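You operate a simulated robot arm through the tools that you are given. There is no shell and no other tool.

Carry out the task below with a simulated robot arm. There is one attempt and no reset: what you move stays moved.

Task
Flash Blue twice and Cold once with the lighting Main fader at Half.
Fine: bring that fader back to Full afterwards; other controls of the lighting desk, paging box and lamp stay, so do the socket box's plugs.

The check looks at the end state, three seconds after you hand in, the way a careful person would. Anything else that was tipped, shoved, dropped, spilled or broken makes it a failure.

Robot
A 6-joint arm with a two-finger parallel gripper, fixed in place. Base frame: the origin is on the floor under the middle of its stand, x ahead of it, y to its left, z up; the work surface is at about z = 80.2. Readings come in cm, rad, newtons and seconds.
With the tool pointing down near the work surface it reaches from about 34 to 76 cm from the base axis. Its first joint turns from -1.152 to 1.152 rad. Payload 2.45 kg.
The TCP is the grasp point between the finger pads, 2.4 cm short of the fingertips. In the tool frame z runs along the fingers and y along their closing line. The gripper opens to 6.8 cm. The fingers are 1.7 cm wide and 1 cm thick; the gripper's body (4 by 7 cm) begins 4.1 cm behind the TCP.
Orientation is that of the tool frame in the base frame, as a unit quaternion [x, y, z, w]. With the fingers straight down and closing along the base's y, the tool's x points along the base's -x, its y along +y and its z along -z.

Tools
- The arm moves only by the tool servo_tool. Its argument "increments" is a list that holds one entry, the list of rows, each a list of 7 numbers: the shift along the base's x, y, z in cm, then the turn, a rotation vector about the base's x, y, z in rad, then the finger opening in cm, from 0 to 6.8. In form: [[[tx, ty, tz, ax, ay, az, claw], ...]]. A call has 1 to 20 rows; each row shifts and turns the commanded pose from where the row before left it. Rows are played at 5 a second. More than 5 cm and 0.15 rad between two rows, or a gripper value outside its range, and nothing of the call is played. A pose out of reach is approached as far as the arm can. The call stops where the force on the tool passes 40 N (or 10 N more than at its start, if that is more) or the arm is blocked; 0.2 s more then pass. The fingers move at their own pace (about 10.8 cm/s each) and stop on an object; they squeeze with about 33 N. The grip force told is the motor's: it shows also when the fingers shut on nothing. Time passes only in rows, and 0.2 s behind the last, so rows that do not move let the fingers close. It gives the time, the measured TCP pose, the force on the tool (base axes), the opening and the grip force at its end, in the units of the frame above (readings bear some noise), with the torque about the TCP (base axes, N m) and any sound that the robot's microphone picked up, and new pictures: "views" is both (left out), scene, wrist or none.
- Cameras (640 x 400 px; columns grow to the right, rows downward): "scene" is fixed at [16.18, 41.49, 145.42]; the picture's right is [-0.79, -0.61, 0.00], its down [-0.40, 0.52, -0.75] and it looks along [0.46, -0.60, -0.66] (base axes); focal length 309 px, centre (320, 200). "wrist" rides on the gripper at [8.4, 1.1, -7.5] in the tool frame; the picture's right is [-0.13, 0.99, 0.00], its down [-0.60, -0.08, -0.79] and it looks along [-0.79, -0.10, 0.61] (tool axes); focal length 251 px, centre (320, 200). There is no depth. A picture from a camera that has moved, and an enlarged one, comes with that camera's place and axes in the base frame and with its lens.
- enlarge(camera, box): a new picture of the part [left, top, right, bottom] of that camera's present view, enlarged. The clock stands still meanwhile.
- close_job(): hands the job in; it is judged then, once.

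Nothing tells you positions but the pictures and the camera data. Unless the task says otherwise, let go and move clear before handing in.

The tools are called after "Request:" by a JSON object that holds its "method" and its "body". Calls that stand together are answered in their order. servo_tool: Moves the arm, as the interface text tells. Its arguments: {"type":"object","properties":{"increments":{"type":"array"},"views":{"type":"string","enum":["both","scene","wrist","none"]}},"required":["increments"]} The other tools are called the same way: enlarge (camera, box) takes an enlarged picture of a part of a camera's view; close_job () hands the job in.

At the start:

```text
time_s: 0.0
tcp_pos: [40.78, -15.64, 106.56]
ee_rot: [0.0, 1.0, 0.0, 0.0]
contact_force: [-0.7, 0.9, 0.6]
wrist_torque: [-0.01, 0.03, -0.02]
finger_gap: 6.81
finger_force: 0.0
```

scene: 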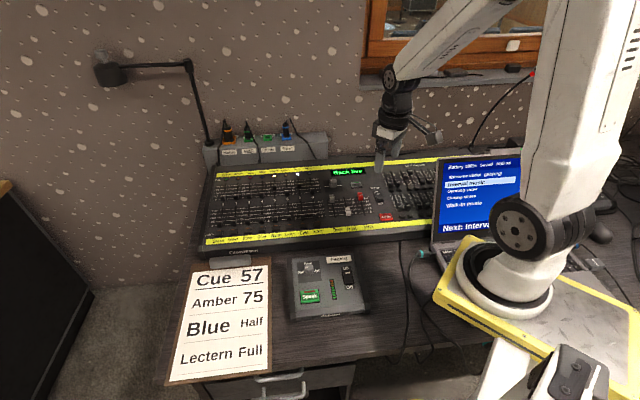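
wrist: 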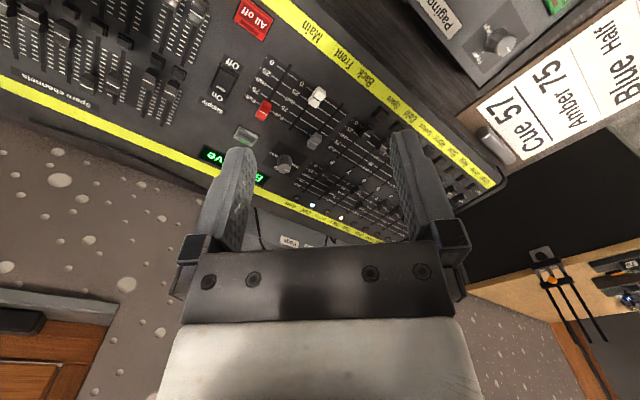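

I see a lighting desk with a row of faders and yellow label strips, a paging box, a lamp, a socket box and a laptop. First I will enlarge parts of both views to read the labels.

Request:
{"method": "enlarge", "body": {"camera": "scene", "box": [200, 150, 330, 250]}}

Request:
{"method": "enlarge", "body": {"camera": "scene", "box": [300, 150, 440, 250]}}

Request:
{"method": "enlarge", "body": {"camera": "wrist", "box": [200, 0, 420, 140]}}

Request:
{"method": "enlarge", "body": {"camera": "wrist", "box": [240, 80, 520, 255]}}

```text
4.00 times, centred on (265, 200) of scene
camera zoom: at [16.18, 41.49, 145.42], right [-0.79, -0.61, 0.0], down [-0.4, 0.52, -0.75], along [0.46, -0.6, -0.66], focal length 1236 px, centre (540, 200)
```

zoom: 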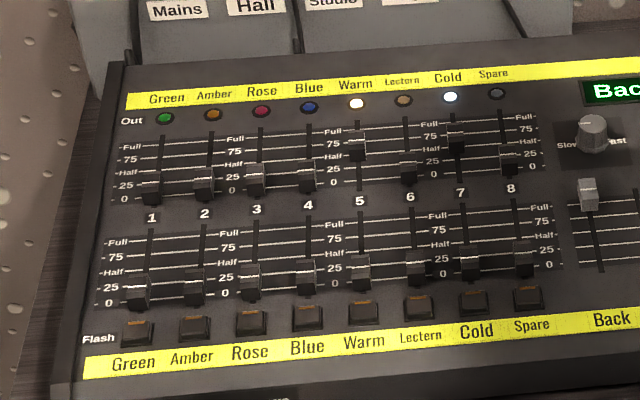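

```text
4.00 times, centred on (370, 200) of scene
camera zoom: at [16.18, 41.49, 145.42], right [-0.79, -0.61, 0.0], down [-0.4, 0.52, -0.75], along [0.46, -0.6, -0.66], focal length 1236 px, centre (120, 200)
```

zoom: 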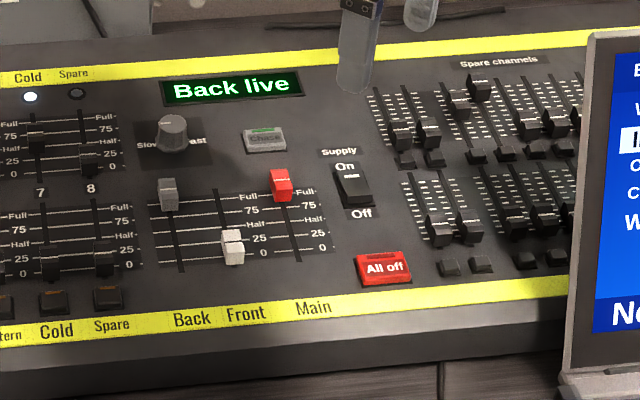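

```text
2.86 times, centred on (310, 70) of wrist
camera zoom: at [32.18, -14.47, 114.1], right [0.13, 0.99, 0.0], down [0.6, -0.08, 0.79], along [0.79, -0.1, -0.61], focal length 718 px, centre (349, 571)
```

zoom: 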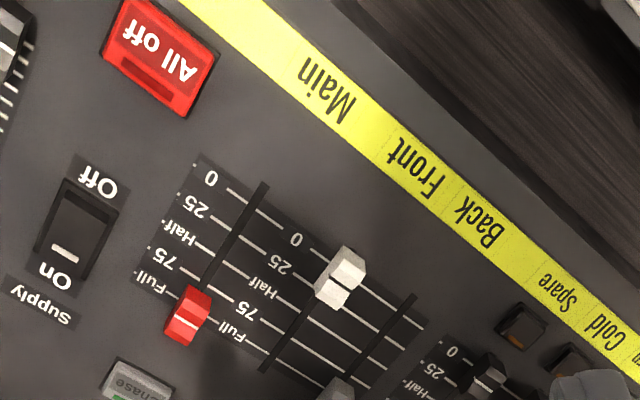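

```text
2.29 times, centred on (380, 168) of wrist
camera zoom: at [32.18, -14.47, 114.1], right [0.13, 0.99, 0.0], down [0.6, -0.08, 0.79], along [0.79, -0.1, -0.61], focal length 575 px, centre (183, 274)
```

zoom: 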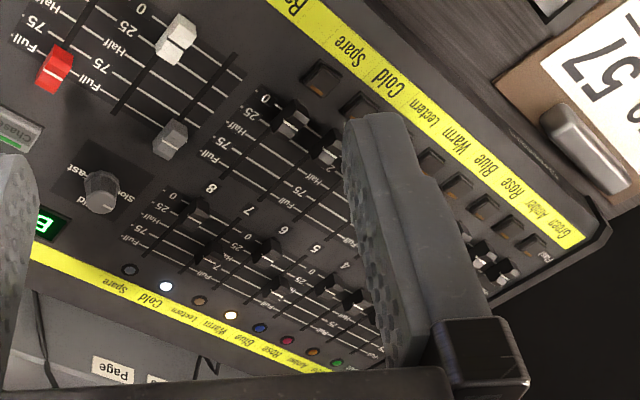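

The desk is turned about 45° in the base frame. Main (red) is at Full, near (51, -25), and the flash buttons run along the desk's front edge. I will move to hover over the Main knob, turning the fingers so they close along its slot, for a closer look.

Request:
{"method": "servo_tool", "body": {"increments": [[[2, -1.8, -1.5, 0, 0, 0.148, 4], [2, -1.8, -1.5, 0, 0, 0.148, 4], [2, -1.8, -1.5, 0, 0, 0.148, 4], [2, -1.8, -1.5, 0, 0, 0.148, 4], [2, -1.8, -1.5, 0, 0, 0.148, 4], [0, 0, 0, 0, 0, 0, 4]]]}}

```text
time_s: 1.4
tcp_pos: [50.63, -24.57, 98.97]
ee_rot: [-0.363, 0.932, 0.0, -0.001]
contact_force: [-0.4, -0.5, -0.1]
wrist_torque: [0.04, -0.02, 0.04]
finger_gap: 4.04
finger_force: 0.0
camera wrist: at [43.62, -29.38, 106.52], right [-0.57, 0.82, 0.0], down [0.5, 0.35, 0.79], along [0.65, 0.46, -0.61], focal length 251 px, centre (320, 200)
```

scene: 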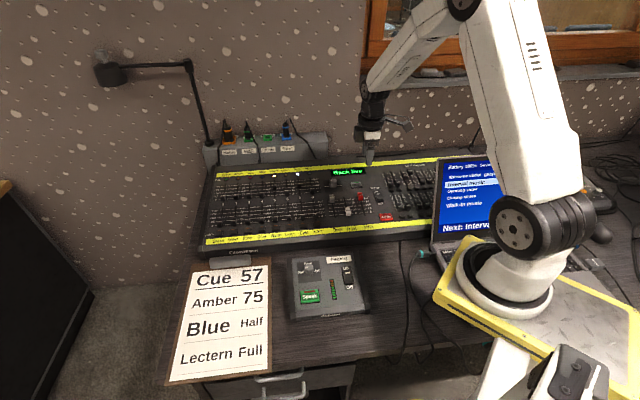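
wrist: 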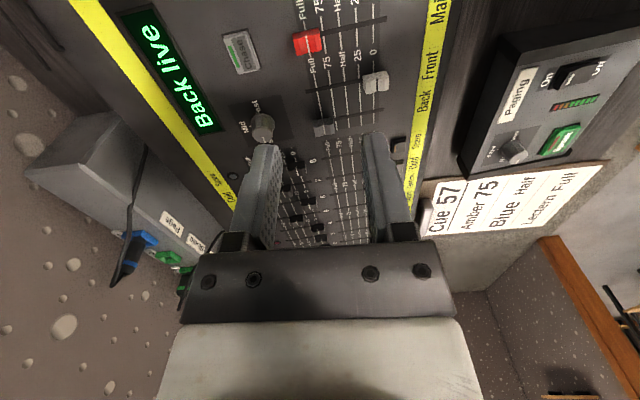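

Request:
{"method": "enlarge", "body": {"camera": "wrist", "box": [220, 0, 460, 150]}}

Request:
{"method": "enlarge", "body": {"camera": "scene", "box": [320, 160, 420, 235]}}

```text
2.67 times, centred on (340, 75) of wrist
camera zoom: at [43.62, -29.38, 106.52], right [-0.57, 0.82, 0.0], down [0.5, 0.35, 0.79], along [0.65, 0.46, -0.61], focal length 670 px, centre (267, 533)
```

zoom: 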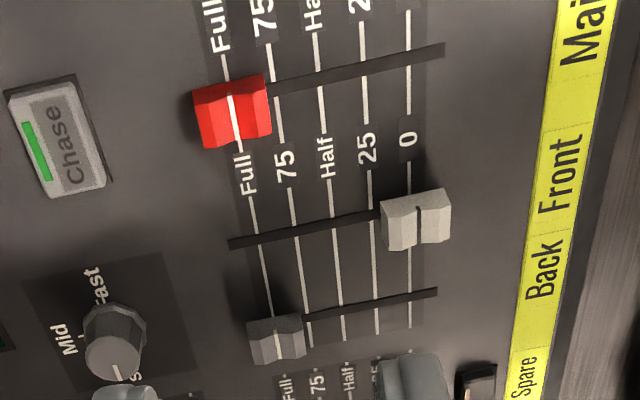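

```text
5.33 times, centred on (370, 198) of scene
camera zoom: at [16.18, 41.48, 145.42], right [-0.79, -0.61, 0.0], down [-0.4, 0.52, -0.75], along [0.46, -0.6, -0.66], focal length 1648 px, centre (53, 213)
```

zoom: 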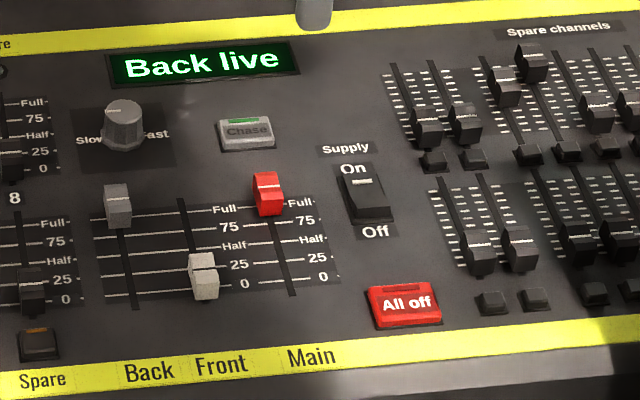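

The Main knob top is at about (51.6, -25.2, 82), and its slot runs toward the operator along (-0.71, 0.70), about 6 cm from Full to 0. I will lower partway over it, fine-tune the yaw, and check alignment.

Request:
{"method": "servo_tool", "body": {"increments": [[[0.5, -0.3, -3, 0, 0, 0.025, 3.6], [0.4, -0.3, -3, 0, 0, 0.025, 3.6], [0, 0, -3, 0, 0, 0, 3.6], [0, 0, 0, 0, 0, 0, 3.6]]]}}

```text
time_s: 2.4
tcp_pos: [51.65, -25.34, 90.11]
ee_rot: [-0.384, 0.923, 0.0, 0.0]
contact_force: [0.9, 0.4, -0.7]
wrist_torque: [-0.03, -0.01, -0.01]
finger_gap: 3.59
finger_force: 0.0
camera wrist: at [44.83, -30.44, 97.57], right [-0.61, 0.79, 0.0], down [0.48, 0.37, 0.79], along [0.63, 0.49, -0.61], focal length 251 px, centre (320, 200)
```

scene: 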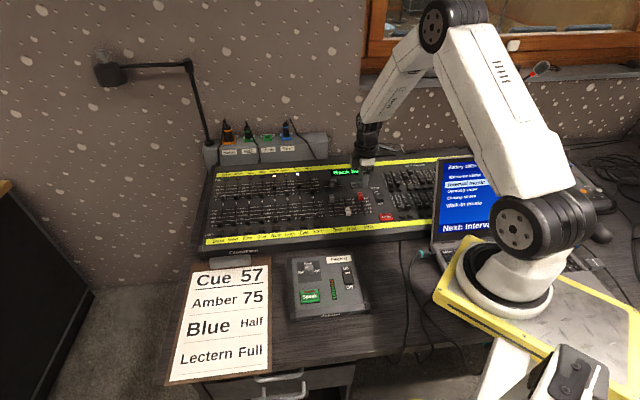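
wrist: 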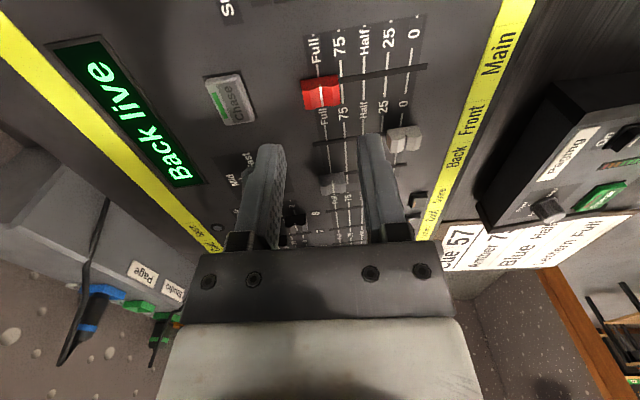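

Request:
{"method": "enlarge", "body": {"camera": "wrist", "box": [240, 20, 440, 145]}}

```text
3.20 times, centred on (340, 82) of wrist
camera zoom: at [44.83, -30.44, 97.57], right [-0.61, 0.79, 0.0], down [0.48, 0.37, 0.79], along [0.63, 0.49, -0.61], focal length 805 px, centre (256, 576)
```

zoom: 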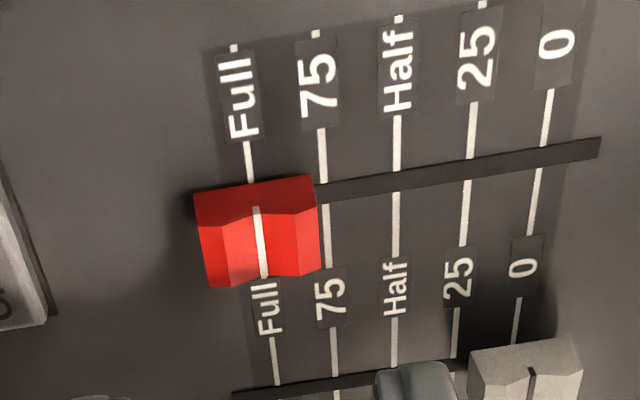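

The Main knob's indicator sits on the Full line and the fingers straddle it along the slot. I will descend over it in steps without closing.

Request:
{"method": "servo_tool", "body": {"increments": [[[0, 0, -2.5, 0, 0, 0, 3.6], [0, 0, -1.5, 0, 0, 0, 3.6], [0, 0, -0.8, 0, 0, 0, 3.6], [0, 0, -0.5, 0, 0, 0, 3.6], [0, 0, 0, 0, 0, 0, 3.6]]]}}

Request:
{"method": "enlarge", "body": {"camera": "wrist", "box": [220, 60, 440, 198]}}

Request:
{"method": "enlarge", "body": {"camera": "scene", "box": [320, 160, 420, 235]}}

```text
time_s: 3.6
tcp_pos: [51.55, -25.28, 84.71]
ee_rot: [-0.385, 0.923, 0.001, -0.001]
contact_force: [-0.2, 0.9, -0.5]
wrist_torque: [-0.03, 0.02, -0.02]
finger_gap: 3.59
finger_force: 0.1
camera wrist: at [44.8, -30.39, 92.21], right [-0.61, 0.79, 0.0], down [0.48, 0.37, 0.79], along [0.63, 0.49, -0.61], focal length 251 px, centre (320, 200)
```

scene: 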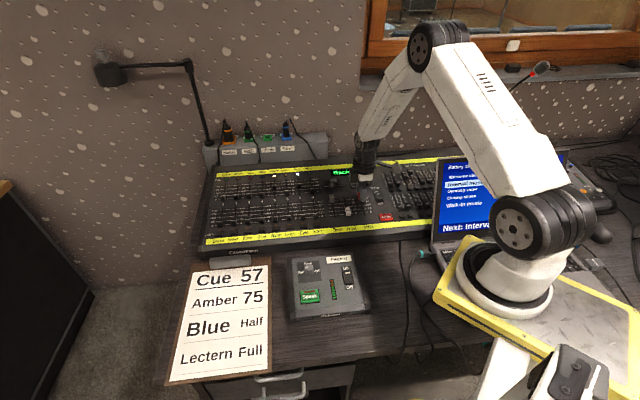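
wrist: 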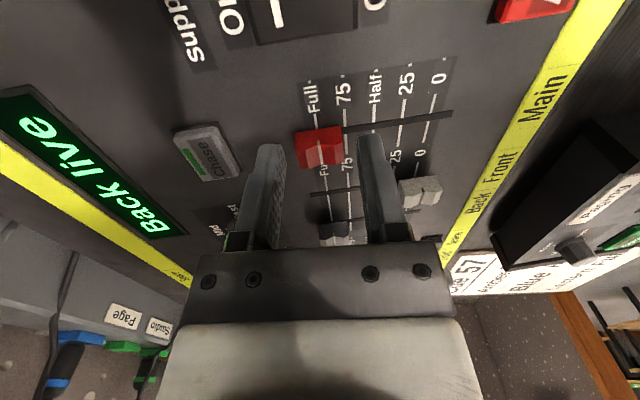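

```text
2.90 times, centred on (330, 129) of wrist
camera zoom: at [44.8, -30.39, 92.21], right [-0.61, 0.79, 0.0], down [0.48, 0.37, 0.79], along [0.63, 0.49, -0.61], focal length 729 px, centre (291, 406)
```

zoom: 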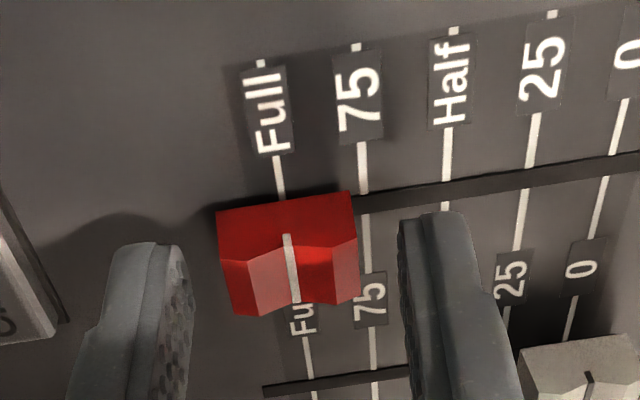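

```text
5.33 times, centred on (370, 198) of scene
camera zoom: at [16.18, 41.49, 145.42], right [-0.79, -0.61, 0.0], down [-0.4, 0.52, -0.75], along [0.46, -0.6, -0.66], focal length 1648 px, centre (53, 213)
```

zoom: 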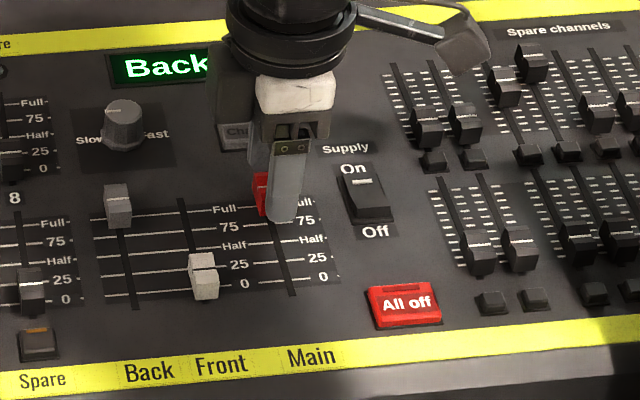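

The knob is centred between the fingers with no contact so far. I will lower another 0.5 cm and close gently on it.

Request:
{"method": "servo_tool", "body": {"increments": [[[0, 0, -0.3, 0, 0, 0, 3.6], [0, 0, -0.2, 0, 0, 0, 3.6], [0, 0, 0, 0, 0, 0, 3.6]]], "views": "none"}}

```text
time_s: 4.4
tcp_pos: [51.67, -25.29, 84.35]
ee_rot: [-0.384, 0.923, 0.0, 0.0]
contact_force: [-0.3, 0.1, 0.4]
wrist_torque: [0.04, 0.01, -0.04]
finger_gap: 3.59
finger_force: 0.0
```

No contact with the panel. I close on the knob now.

Request:
{"method": "servo_tool", "body": {"increments": [[[0, 0, 0, 0, 0, 0, 2.8], [0, 0, 0, 0, 0, 0, 2.2], [0, 0, 0, 0, 0, 0, 1.5], [0, 0, 0, 0, 0, 0, 1.5]]]}}

Request:
{"method": "enlarge", "body": {"camera": "wrist", "box": [220, 60, 440, 198]}}

```text
time_s: 5.4
tcp_pos: [51.67, -25.16, 84.26]
ee_rot: [-0.385, 0.923, 0.0, 0.0]
contact_force: [-0.6, 0.0, -1.3]
wrist_torque: [-0.28, -0.36, -0.08]
finger_gap: 2.37
finger_force: 40.0
camera wrist: at [44.84, -30.39, 91.77], right [-0.61, 0.79, 0.0], down [0.48, 0.37, 0.79], along [0.63, 0.49, -0.61], focal length 251 px, centre (320, 200)
```

scene: 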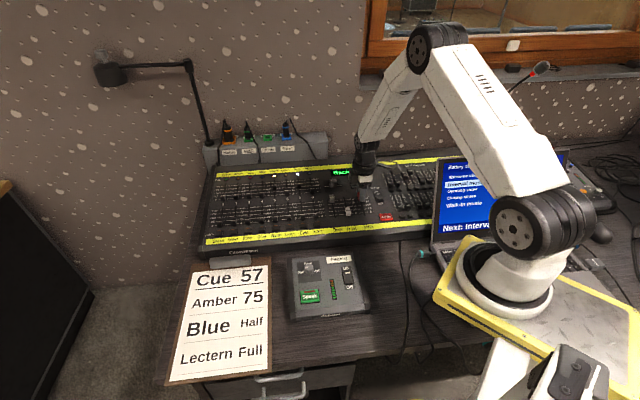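
wrist: 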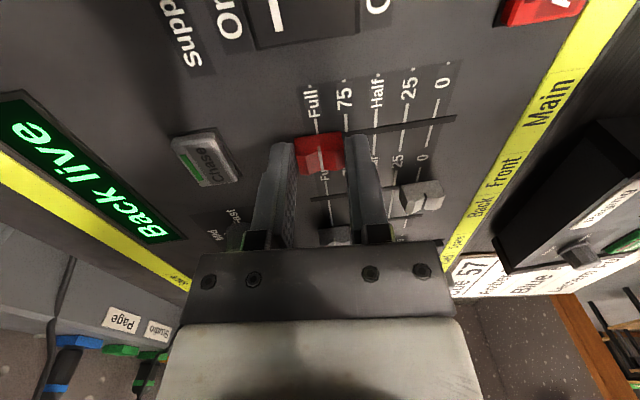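

```text
2.90 times, centred on (330, 129) of wrist
camera zoom: at [44.84, -30.39, 91.77], right [-0.61, 0.79, 0.0], down [0.48, 0.37, 0.79], along [0.63, 0.49, -0.61], focal length 729 px, centre (291, 406)
```

zoom: 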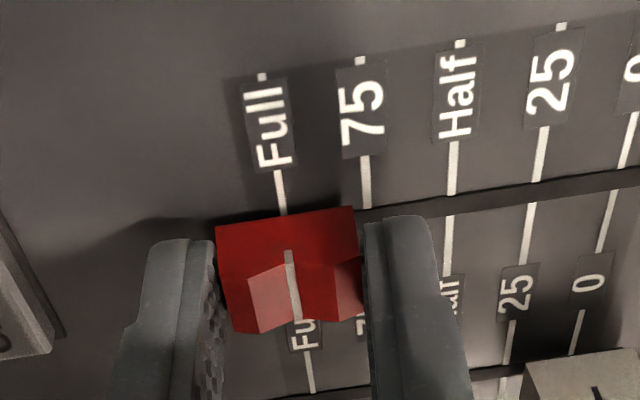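

The knob is firmly gripped at 2.37 cm. I slide it toward Half, about 2.5 cm first, and then check.

Request:
{"method": "servo_tool", "body": {"increments": [[[-0.356, 0.351, -0.02, 0, 0, 0, 1.5], [-0.356, 0.351, -0.02, 0, 0, 0, 1.5], [-0.356, 0.351, -0.02, 0, 0, 0, 1.5], [-0.356, 0.351, -0.02, 0, 0, 0, 1.5], [-0.356, 0.351, -0.02, 0, 0, 0, 1.5], [0, 0, 0, 0, 0, 0, 1.5]]]}}

Request:
{"method": "enlarge", "body": {"camera": "wrist", "box": [220, 60, 440, 198]}}

Request:
{"method": "enlarge", "body": {"camera": "scene", "box": [320, 160, 420, 235]}}

```text
time_s: 6.8
tcp_pos: [49.83, -23.28, 83.93]
ee_rot: [-0.384, 0.923, 0.001, -0.001]
contact_force: [4.5, 2.4, -14.1]
wrist_torque: [-0.16, -0.45, -0.07]
finger_gap: 2.37
finger_force: 40.0
camera wrist: at [42.98, -28.53, 91.55], right [-0.61, 0.79, 0.0], down [0.48, 0.37, 0.79], along [0.62, 0.49, -0.61], focal length 251 px, centre (320, 200)
```

scene: 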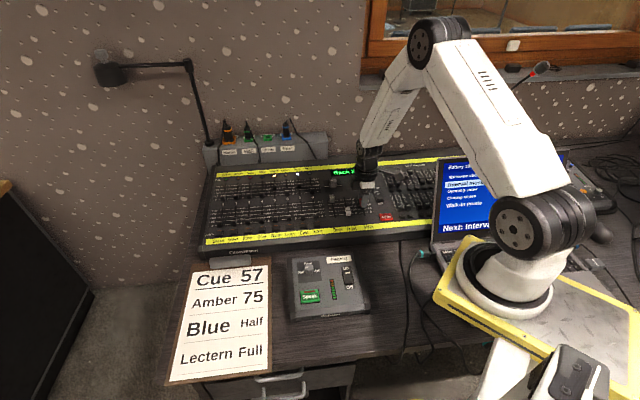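
wrist: 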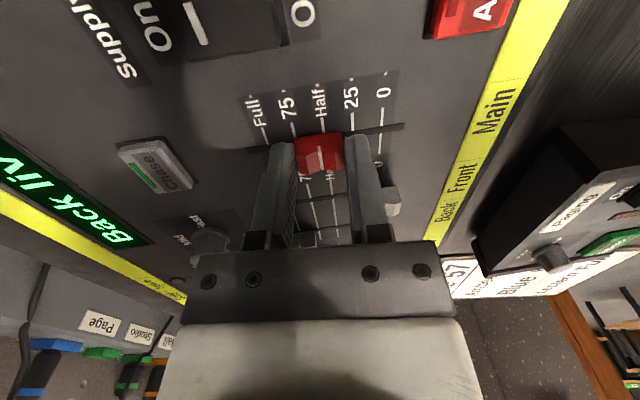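

```text
2.90 times, centred on (330, 129) of wrist
camera zoom: at [42.98, -28.53, 91.55], right [-0.61, 0.79, 0.0], down [0.48, 0.37, 0.79], along [0.62, 0.49, -0.61], focal length 729 px, centre (291, 406)
```

zoom: 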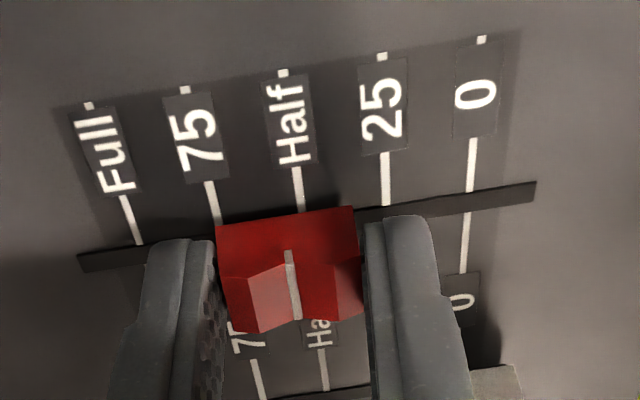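

```text
5.33 times, centred on (370, 198) of scene
camera zoom: at [16.21, 41.48, 145.41], right [-0.79, -0.61, 0.0], down [-0.4, 0.52, -0.75], along [0.46, -0.6, -0.66], focal length 1648 px, centre (53, 213)
```

zoom: 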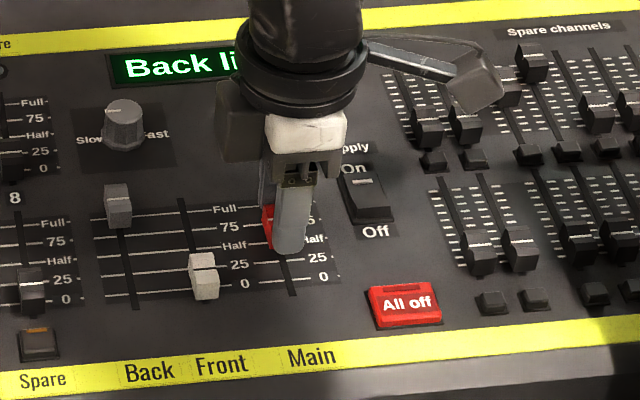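

The knob is just short of Half, about 0.3 cm to go judging by the tick shift. The downward pull shows the panel slopes toward the front, so I nudge on and slightly down.

Request:
{"method": "servo_tool", "body": {"increments": [[[-0.107, 0.105, -0.08, 0, 0, 0, 1.5], [-0.107, 0.105, -0.07, 0, 0, 0, 1.5], [0, 0, 0, 0, 0, 0, 1.5]]]}}

Request:
{"method": "enlarge", "body": {"camera": "wrist", "box": [220, 60, 440, 198]}}

```text
time_s: 7.6
tcp_pos: [49.55, -23.27, 84.17]
ee_rot: [-0.385, 0.923, 0.0, 0.0]
contact_force: [2.4, 0.8, -6.4]
wrist_torque: [-0.27, -0.38, -0.12]
finger_gap: 2.38
finger_force: 39.8
camera wrist: at [42.81, -28.37, 91.53], right [-0.61, 0.79, 0.0], down [0.48, 0.37, 0.79], along [0.63, 0.49, -0.61], focal length 251 px, centre (320, 200)
```

scene: 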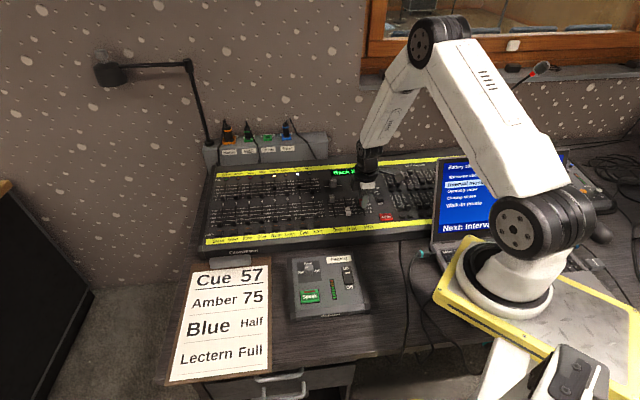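
wrist: 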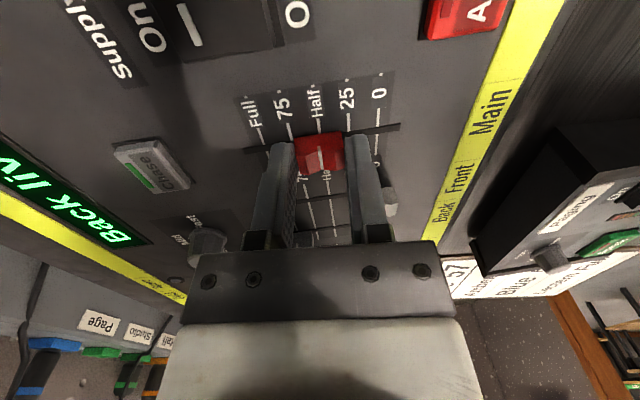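

```text
2.90 times, centred on (330, 129) of wrist
camera zoom: at [42.81, -28.37, 91.53], right [-0.61, 0.79, 0.0], down [0.48, 0.37, 0.79], along [0.63, 0.49, -0.61], focal length 729 px, centre (291, 406)
```

zoom: 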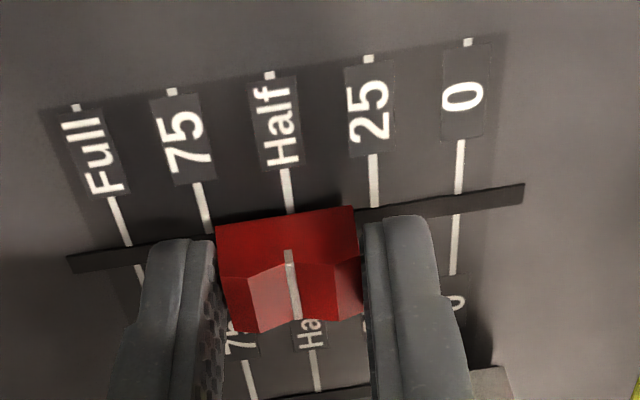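

Half tick and indicator are nearly lined up, with roughly 0.12 cm left. I make that last small nudge.

Request:
{"method": "servo_tool", "body": {"increments": [[[-0.085, 0.084, -0.03, 0, 0, 0, 1.5], [0, 0, 0, 0, 0, 0, 1.5]]]}}

Request:
{"method": "enlarge", "body": {"camera": "wrist", "box": [220, 60, 440, 198]}}

```text
time_s: 8.2
tcp_pos: [49.62, -23.09, 83.99]
ee_rot: [-0.385, 0.923, 0.0, 0.0]
contact_force: [1.7, 1.3, -2.6]
wrist_torque: [-0.24, -0.4, -0.08]
finger_gap: 2.37
finger_force: 39.9
camera wrist: at [42.74, -28.31, 91.52], right [-0.61, 0.79, 0.0], down [0.48, 0.37, 0.79], along [0.63, 0.49, -0.61], focal length 251 px, centre (320, 200)
```

scene: 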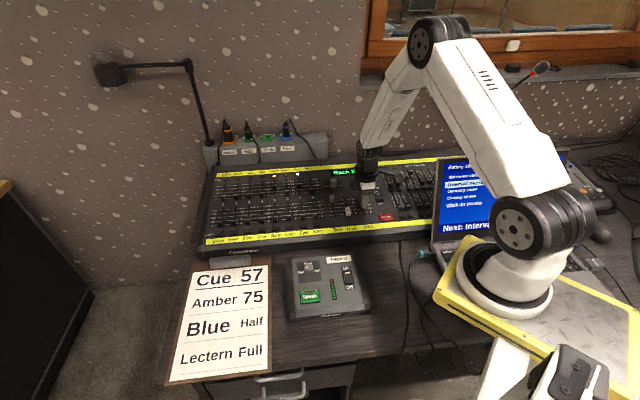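
wrist: 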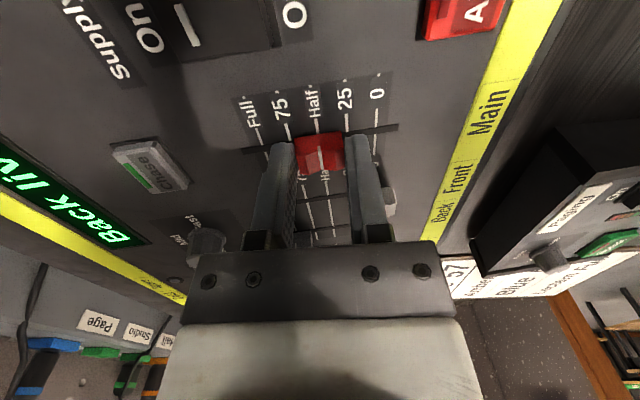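

```text
2.90 times, centred on (330, 129) of wrist
camera zoom: at [42.74, -28.31, 91.52], right [-0.61, 0.79, 0.0], down [0.48, 0.37, 0.79], along [0.63, 0.49, -0.61], focal length 729 px, centre (291, 406)
```

zoom: 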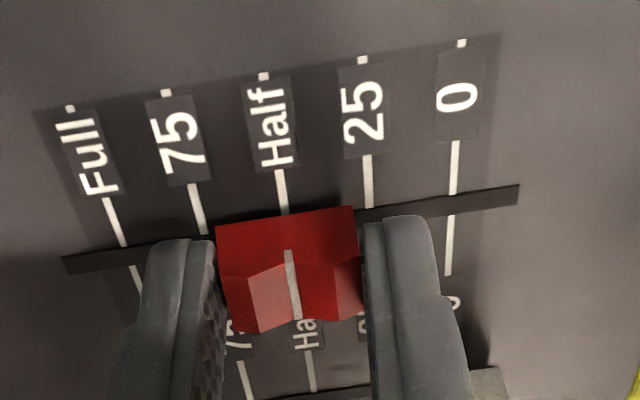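

The Half tick now passes under the indicator exactly as the Full tick did before. I release the knob, rise straight up, and check from above.

Request:
{"method": "servo_tool", "body": {"increments": [[[0, 0, 0, 0, 0, 0, 2.6], [0, 0, 0, 0, 0, 0, 3.6], [0, 0, 0.5, 0, 0, 0, 3.6], [0, 0, 2, 0, 0, 0, 3.6], [0, 0, 4, 0, 0, 0, 3.6], [0, 0, 4, 0, 0, 0, 3.6], [0, 0, 0, 0, 0, 0, 3.6]]]}}

Request:
{"method": "enlarge", "body": {"camera": "wrist", "box": [220, 20, 460, 170]}}

Request:
{"method": "enlarge", "body": {"camera": "scene", "box": [320, 160, 420, 235]}}

Request:
{"method": "enlarge", "body": {"camera": "scene", "box": [205, 155, 325, 250]}}

```text
time_s: 9.8
tcp_pos: [49.47, -23.27, 94.61]
ee_rot: [-0.385, 0.923, 0.0, 0.0]
contact_force: [0.1, -0.1, -0.6]
wrist_torque: [-0.02, -0.03, -0.01]
finger_gap: 3.59
finger_force: 0.1
camera wrist: at [42.7, -28.5, 102.14], right [-0.61, 0.79, 0.0], down [0.48, 0.37, 0.79], along [0.63, 0.49, -0.61], focal length 251 px, centre (320, 200)
```

scene: 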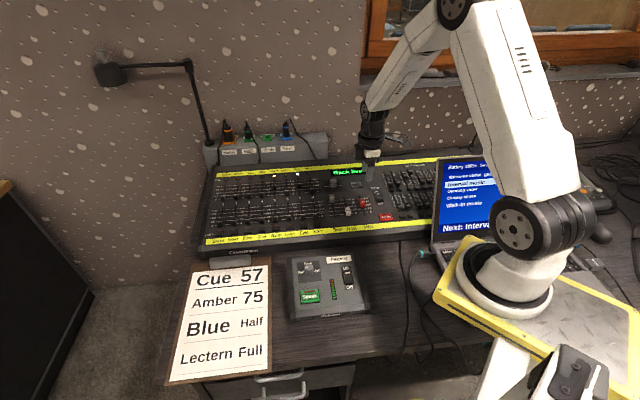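
wrist: 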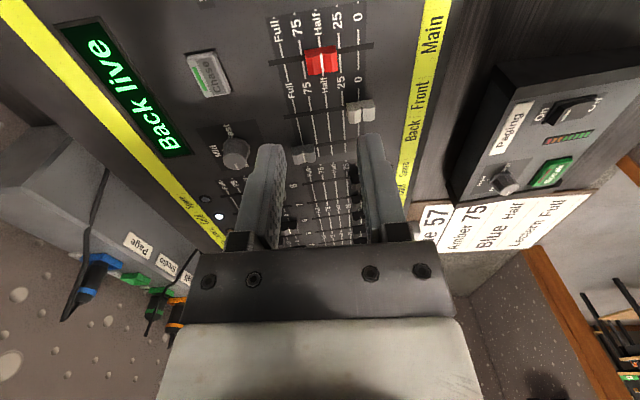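

```text
2.67 times, centred on (340, 95) of wrist
camera zoom: at [42.7, -28.5, 102.14], right [-0.61, 0.79, 0.0], down [0.48, 0.37, 0.79], along [0.63, 0.49, -0.61], focal length 670 px, centre (267, 480)
```

zoom: 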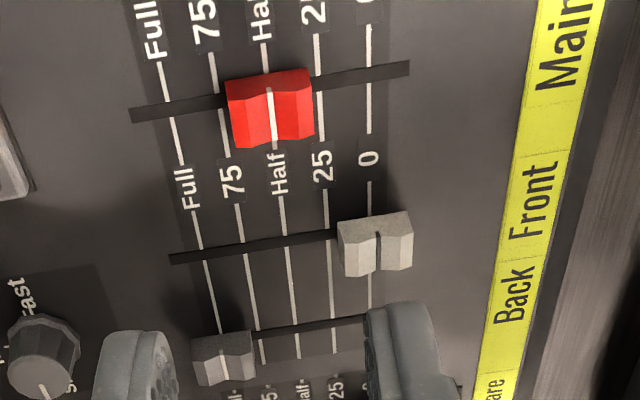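

```text
5.33 times, centred on (370, 198) of scene
camera zoom: at [16.18, 41.49, 145.42], right [-0.79, -0.61, 0.0], down [-0.4, 0.52, -0.75], along [0.46, -0.6, -0.66], focal length 1648 px, centre (53, 213)
```

zoom: 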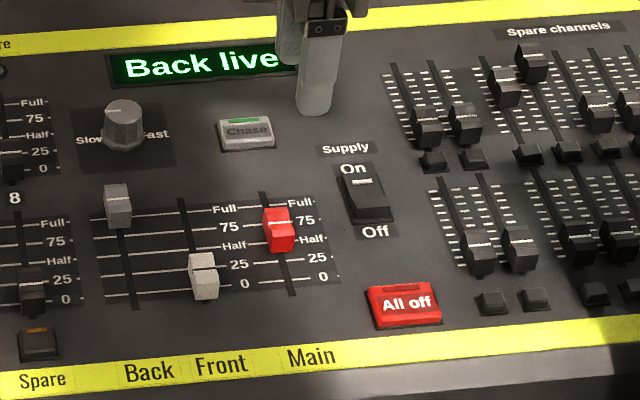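

```text
4.21 times, centred on (265, 202) of scene
camera zoom: at [16.18, 41.49, 145.42], right [-0.79, -0.61, 0.0], down [-0.4, 0.52, -0.75], along [0.46, -0.6, -0.66], focal length 1301 px, centre (552, 190)
```

zoom: 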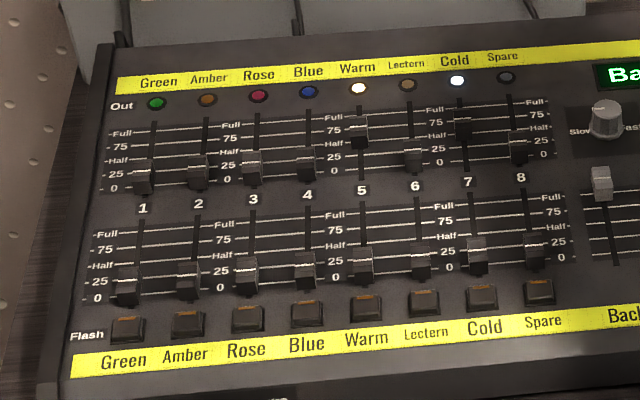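

Main sits at Half and nothing else has moved. Next I close the fingers and move over the Flash button row near Cold, about (57.7, -4.9), to localise the buttons.

Request:
{"method": "servo_tool", "body": {"increments": [[[1.3, 3.36, 0.2, 0, 0, 0, 0], [1.3, 3.36, 0.2, 0, 0, 0, 0], [1.3, 3.36, 0, 0, 0, 0, 0], [1.3, 3.36, 0, 0, 0, 0, 0], [1.3, 3.36, 0, 0, 0, 0, 0], [0, 0, 0, 0, 0, 0, 0]]]}}

Request:
{"method": "enlarge", "body": {"camera": "wrist", "box": [240, 0, 480, 150]}}

```text
time_s: 11.2
tcp_pos: [56.01, -6.57, 94.9]
ee_rot: [-0.384, 0.923, -0.001, 0.0]
contact_force: [0.7, 0.2, -0.9]
wrist_torque: [0.02, 0.02, -0.02]
finger_gap: 0.0
finger_force: 23.9
camera wrist: at [49.29, -11.66, 102.44], right [-0.61, 0.79, 0.0], down [0.48, 0.37, 0.79], along [0.63, 0.49, -0.61], focal length 251 px, centre (320, 200)
```

scene: 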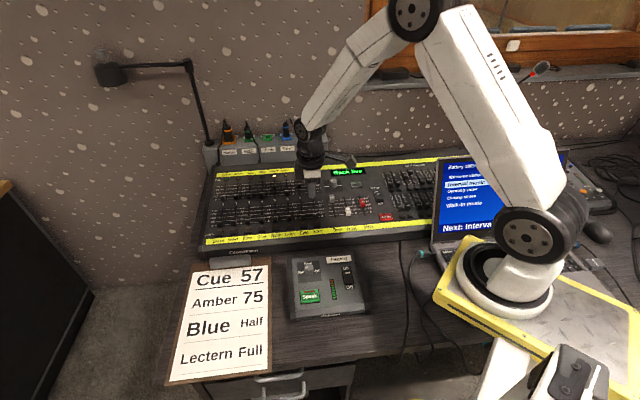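
wrist: 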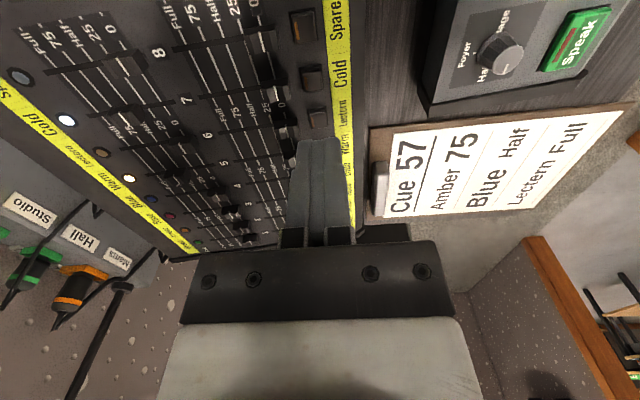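

```text
2.67 times, centred on (360, 75) of wrist
camera zoom: at [49.29, -11.66, 102.44], right [-0.61, 0.79, 0.0], down [0.48, 0.37, 0.79], along [0.63, 0.49, -0.61], focal length 670 px, centre (213, 533)
```

zoom: 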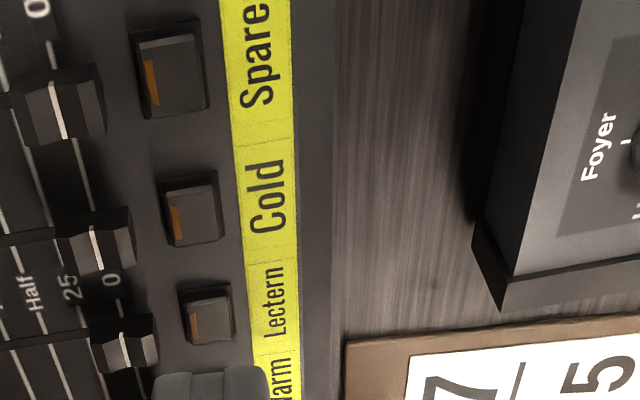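

The row of Flash buttons is confirmed with about 3.9 cm spacing: Cold is near (58.3, -5.6) and Blue should be near (66.6, 2.7). I move to hover over Blue and look.

Request:
{"method": "servo_tool", "body": {"increments": [[[2.6, 2.3, -0.5, 0, 0, 0, 0], [2.6, 2.3, -1, 0, 0, 0, 0], [2.6, 2.3, -1, 0, 0, 0, 0], [2.6, 2.2, -1, 0, 0, 0, 0], [0, 0, 0, 0, 0, 0, 0]]]}}

Request:
{"method": "enlarge", "body": {"camera": "wrist", "box": [220, 20, 460, 170]}}

Request:
{"method": "enlarge", "body": {"camera": "scene", "box": [205, 155, 325, 250]}}

```text
time_s: 12.4
tcp_pos: [66.33, 2.88, 91.34]
ee_rot: [-0.385, 0.923, 0.0, 0.0]
contact_force: [0.6, -0.1, 0.4]
wrist_torque: [0.03, 0.02, -0.03]
finger_gap: 0.03
finger_force: 23.4
camera wrist: at [59.59, -2.22, 98.83], right [-0.61, 0.79, 0.0], down [0.48, 0.37, 0.79], along [0.63, 0.49, -0.61], focal length 251 px, centre (320, 200)
```

scene: 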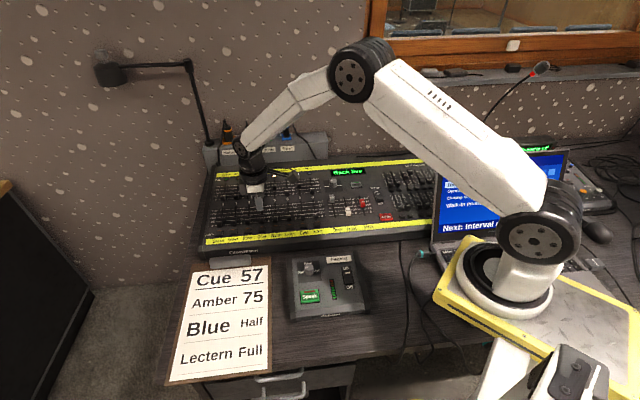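
wrist: 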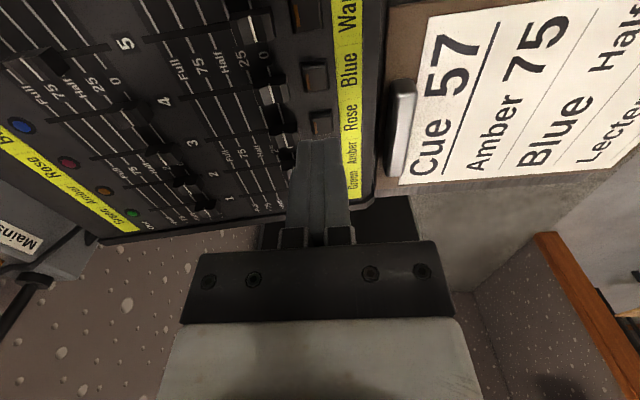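

```text
2.67 times, centred on (340, 95) of wrist
camera zoom: at [59.59, -2.22, 98.83], right [-0.61, 0.79, 0.0], down [0.48, 0.37, 0.79], along [0.63, 0.49, -0.61], focal length 670 px, centre (267, 480)
```

zoom: 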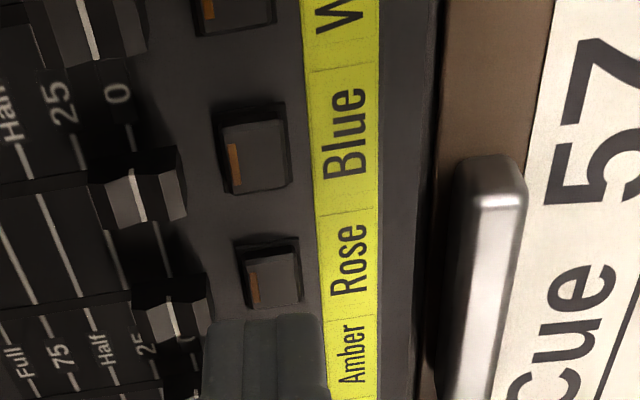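

```text
4.21 times, centred on (265, 202) of scene
camera zoom: at [16.18, 41.49, 145.42], right [-0.79, -0.61, 0.0], down [-0.4, 0.52, -0.75], along [0.46, -0.6, -0.66], focal length 1301 px, centre (552, 190)
```

zoom: 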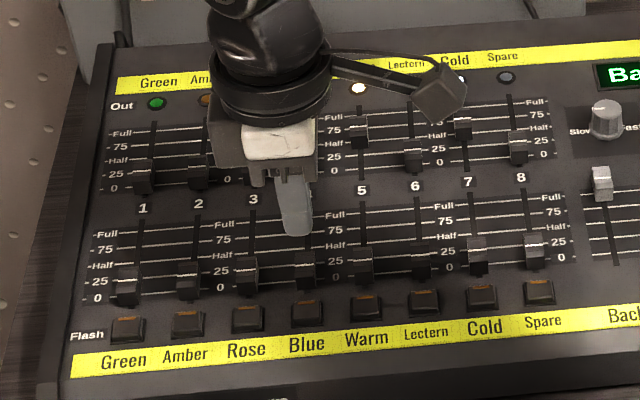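

Blue's Flash button is right below, needing about a 0.5 cm shift in +x. I shift and lower to get a closer fix.

Request:
{"method": "servo_tool", "body": {"increments": [[[0.5, 0.05, -2, 0, 0, 0, 0], [0, 0, -2, 0, 0, 0, 0], [0, 0, 0, 0, 0, 0, 0]]]}}

Request:
{"method": "enlarge", "body": {"camera": "wrist", "box": [220, 40, 440, 178]}}

Request:
{"method": "enlarge", "body": {"camera": "scene", "box": [205, 155, 325, 250]}}

```text
time_s: 13.2
tcp_pos: [66.93, 2.87, 87.34]
ee_rot: [-0.385, 0.923, 0.0, 0.0]
contact_force: [0.7, 0.2, -0.1]
wrist_torque: [-0.02, 0.02, 0.0]
finger_gap: 0.0
finger_force: 23.9
camera wrist: at [60.07, -2.26, 94.89], right [-0.61, 0.79, 0.0], down [0.48, 0.37, 0.79], along [0.63, 0.49, -0.61], focal length 251 px, centre (320, 200)
```

scene: 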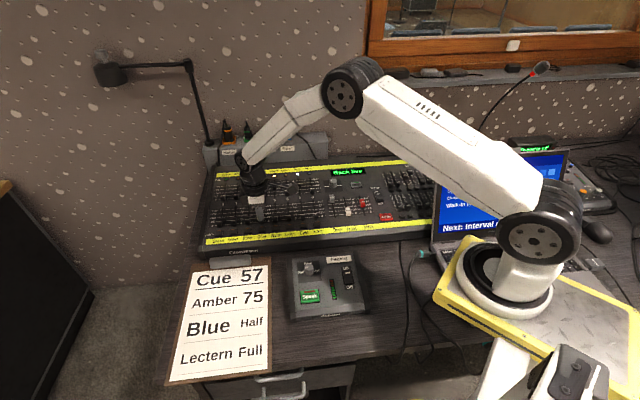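
wrist: 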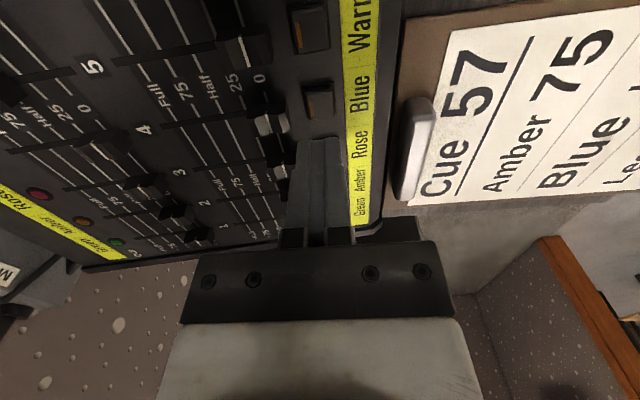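

```text
2.90 times, centred on (330, 109) of wrist
camera zoom: at [60.07, -2.26, 94.89], right [-0.61, 0.79, 0.0], down [0.48, 0.37, 0.79], along [0.63, 0.49, -0.61], focal length 729 px, centre (291, 464)
```

zoom: 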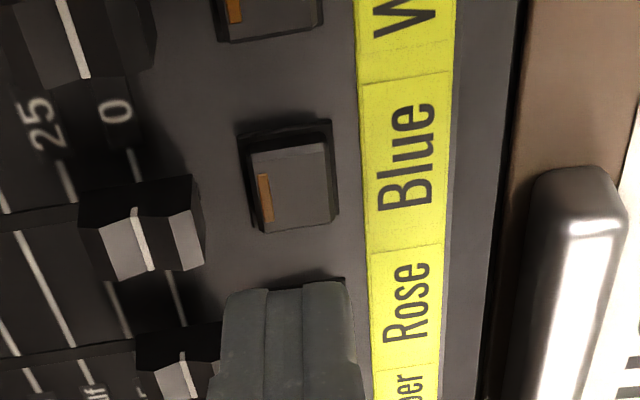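

```text
4.21 times, centred on (265, 202) of scene
camera zoom: at [16.18, 41.49, 145.42], right [-0.79, -0.61, 0.0], down [-0.4, 0.52, -0.75], along [0.46, -0.6, -0.66], focal length 1301 px, centre (552, 190)
```

zoom: 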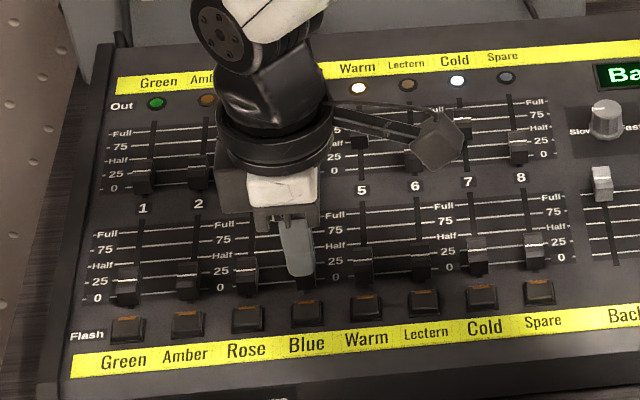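

The fingertips are centred over Blue's button, whose top is at about z 81–81.5. I descend close to it, then press in small steps listening for a click.

Request:
{"method": "servo_tool", "body": {"increments": [[[0, 0, -1.2, 0, 0, 0, 0], [0, 0, -0.9, 0, 0, 0, 0], [0, 0, -0.4, 0, 0, 0, 0], [0, 0, 0, 0, 0, 0, 0]]]}}

Request:
{"method": "enlarge", "body": {"camera": "wrist", "box": [220, 60, 440, 198]}}

Request:
{"method": "enlarge", "body": {"camera": "scene", "box": [205, 175, 325, 250]}}

```text
time_s: 14.2
tcp_pos: [66.89, 2.77, 84.94]
ee_rot: [-0.386, 0.923, 0.0, 0.0]
contact_force: [0.2, 0.4, 0.2]
wrist_torque: [0.01, -0.05, -0.02]
finger_gap: 0.01
finger_force: 23.9
camera wrist: at [60.09, -2.42, 92.42], right [-0.61, 0.79, 0.0], down [0.48, 0.37, 0.79], along [0.63, 0.49, -0.61], focal length 251 px, centre (320, 200)
```

scene: 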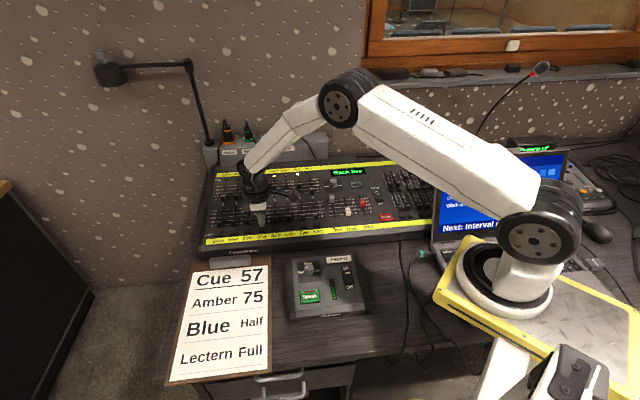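
wrist: 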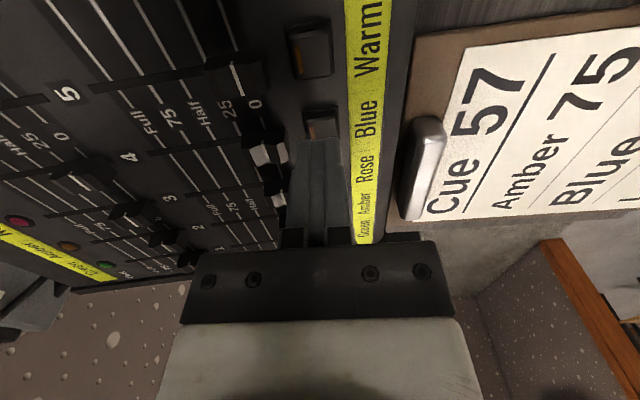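

```text
2.90 times, centred on (330, 129) of wrist
camera zoom: at [60.09, -2.42, 92.42], right [-0.61, 0.79, 0.0], down [0.48, 0.37, 0.79], along [0.63, 0.49, -0.61], focal length 729 px, centre (291, 406)
```

zoom: 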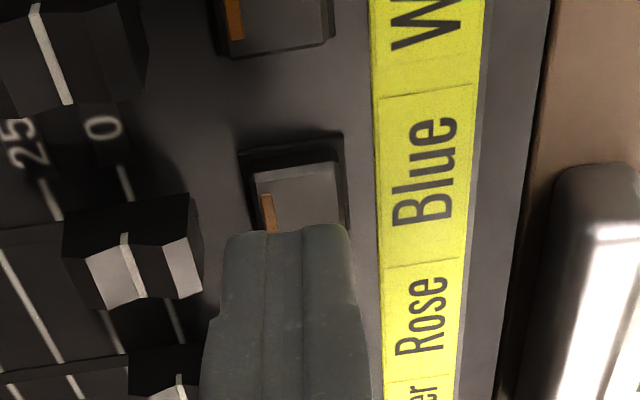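

```text
5.33 times, centred on (265, 212) of scene
camera zoom: at [16.18, 41.49, 145.42], right [-0.79, -0.61, 0.0], down [-0.4, 0.52, -0.75], along [0.46, -0.6, -0.66], focal length 1648 px, centre (613, 133)
```

zoom: 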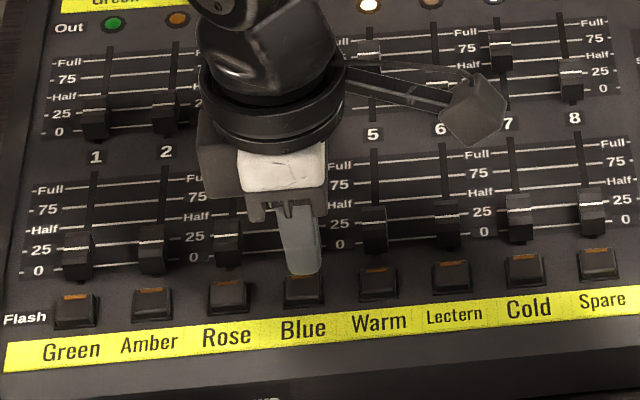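

The finger is 0.1–0.2 cm toward the fader side of the button's centre. I correct this and press in small steps.

Request:
{"method": "servo_tool", "body": {"increments": [[[-0.1, 0.1, -0.3, 0, 0, 0, 0], [0, 0, -0.3, 0, 0, 0, 0], [0, 0, 0, 0, 0, 0, 0]]], "views": "none"}}

```text
time_s: 15.0
tcp_pos: [66.76, 2.92, 84.31]
ee_rot: [-0.385, 0.923, 0.001, 0.0]
contact_force: [-0.1, 0.5, -0.4]
wrist_torque: [0.02, -0.03, 0.0]
finger_gap: 0.0
finger_force: 24.0
```

Request:
{"method": "servo_tool", "body": {"increments": [[[0, 0, -0.2, 0, 0, 0, 0], [0, 0, 0, 0, 0, 0, 0]]], "views": "none"}}

```text
time_s: 15.6
tcp_pos: [66.81, 2.95, 84.21]
ee_rot: [-0.384, 0.923, 0.0, 0.0]
contact_force: [0.1, 0.0, -0.7]
wrist_torque: [0.0, 0.0, -0.01]
finger_gap: 0.01
finger_force: 23.6
```

No contact yet at fingertip height of about 81.7. I continue down in small steps.

Request:
{"method": "servo_tool", "body": {"increments": [[[0, 0, -0.15, 0, 0, 0, 0], [0, 0, 0, 0, 0, 0, 0]]], "views": "none"}}

```text
time_s: 16.2
tcp_pos: [66.75, 2.87, 84.05]
ee_rot: [-0.385, 0.923, 0.001, 0.0]
contact_force: [0.3, -0.3, 0.3]
wrist_torque: [0.0, 0.01, 0.0]
finger_gap: 0.0
finger_force: 23.7
```

Request:
{"method": "servo_tool", "body": {"increments": [[[0, 0, -0.15, 0, 0, 0, 0], [0, 0, 0, 0, 0, 0, 0]]], "views": "none"}}

```text
time_s: 16.8
tcp_pos: [66.71, 2.83, 83.79]
ee_rot: [-0.385, 0.923, 0.0, 0.0]
contact_force: [0.0, 0.2, -0.6]
wrist_torque: [0.0, 0.0, -0.02]
finger_gap: 0.01
finger_force: 23.6
```

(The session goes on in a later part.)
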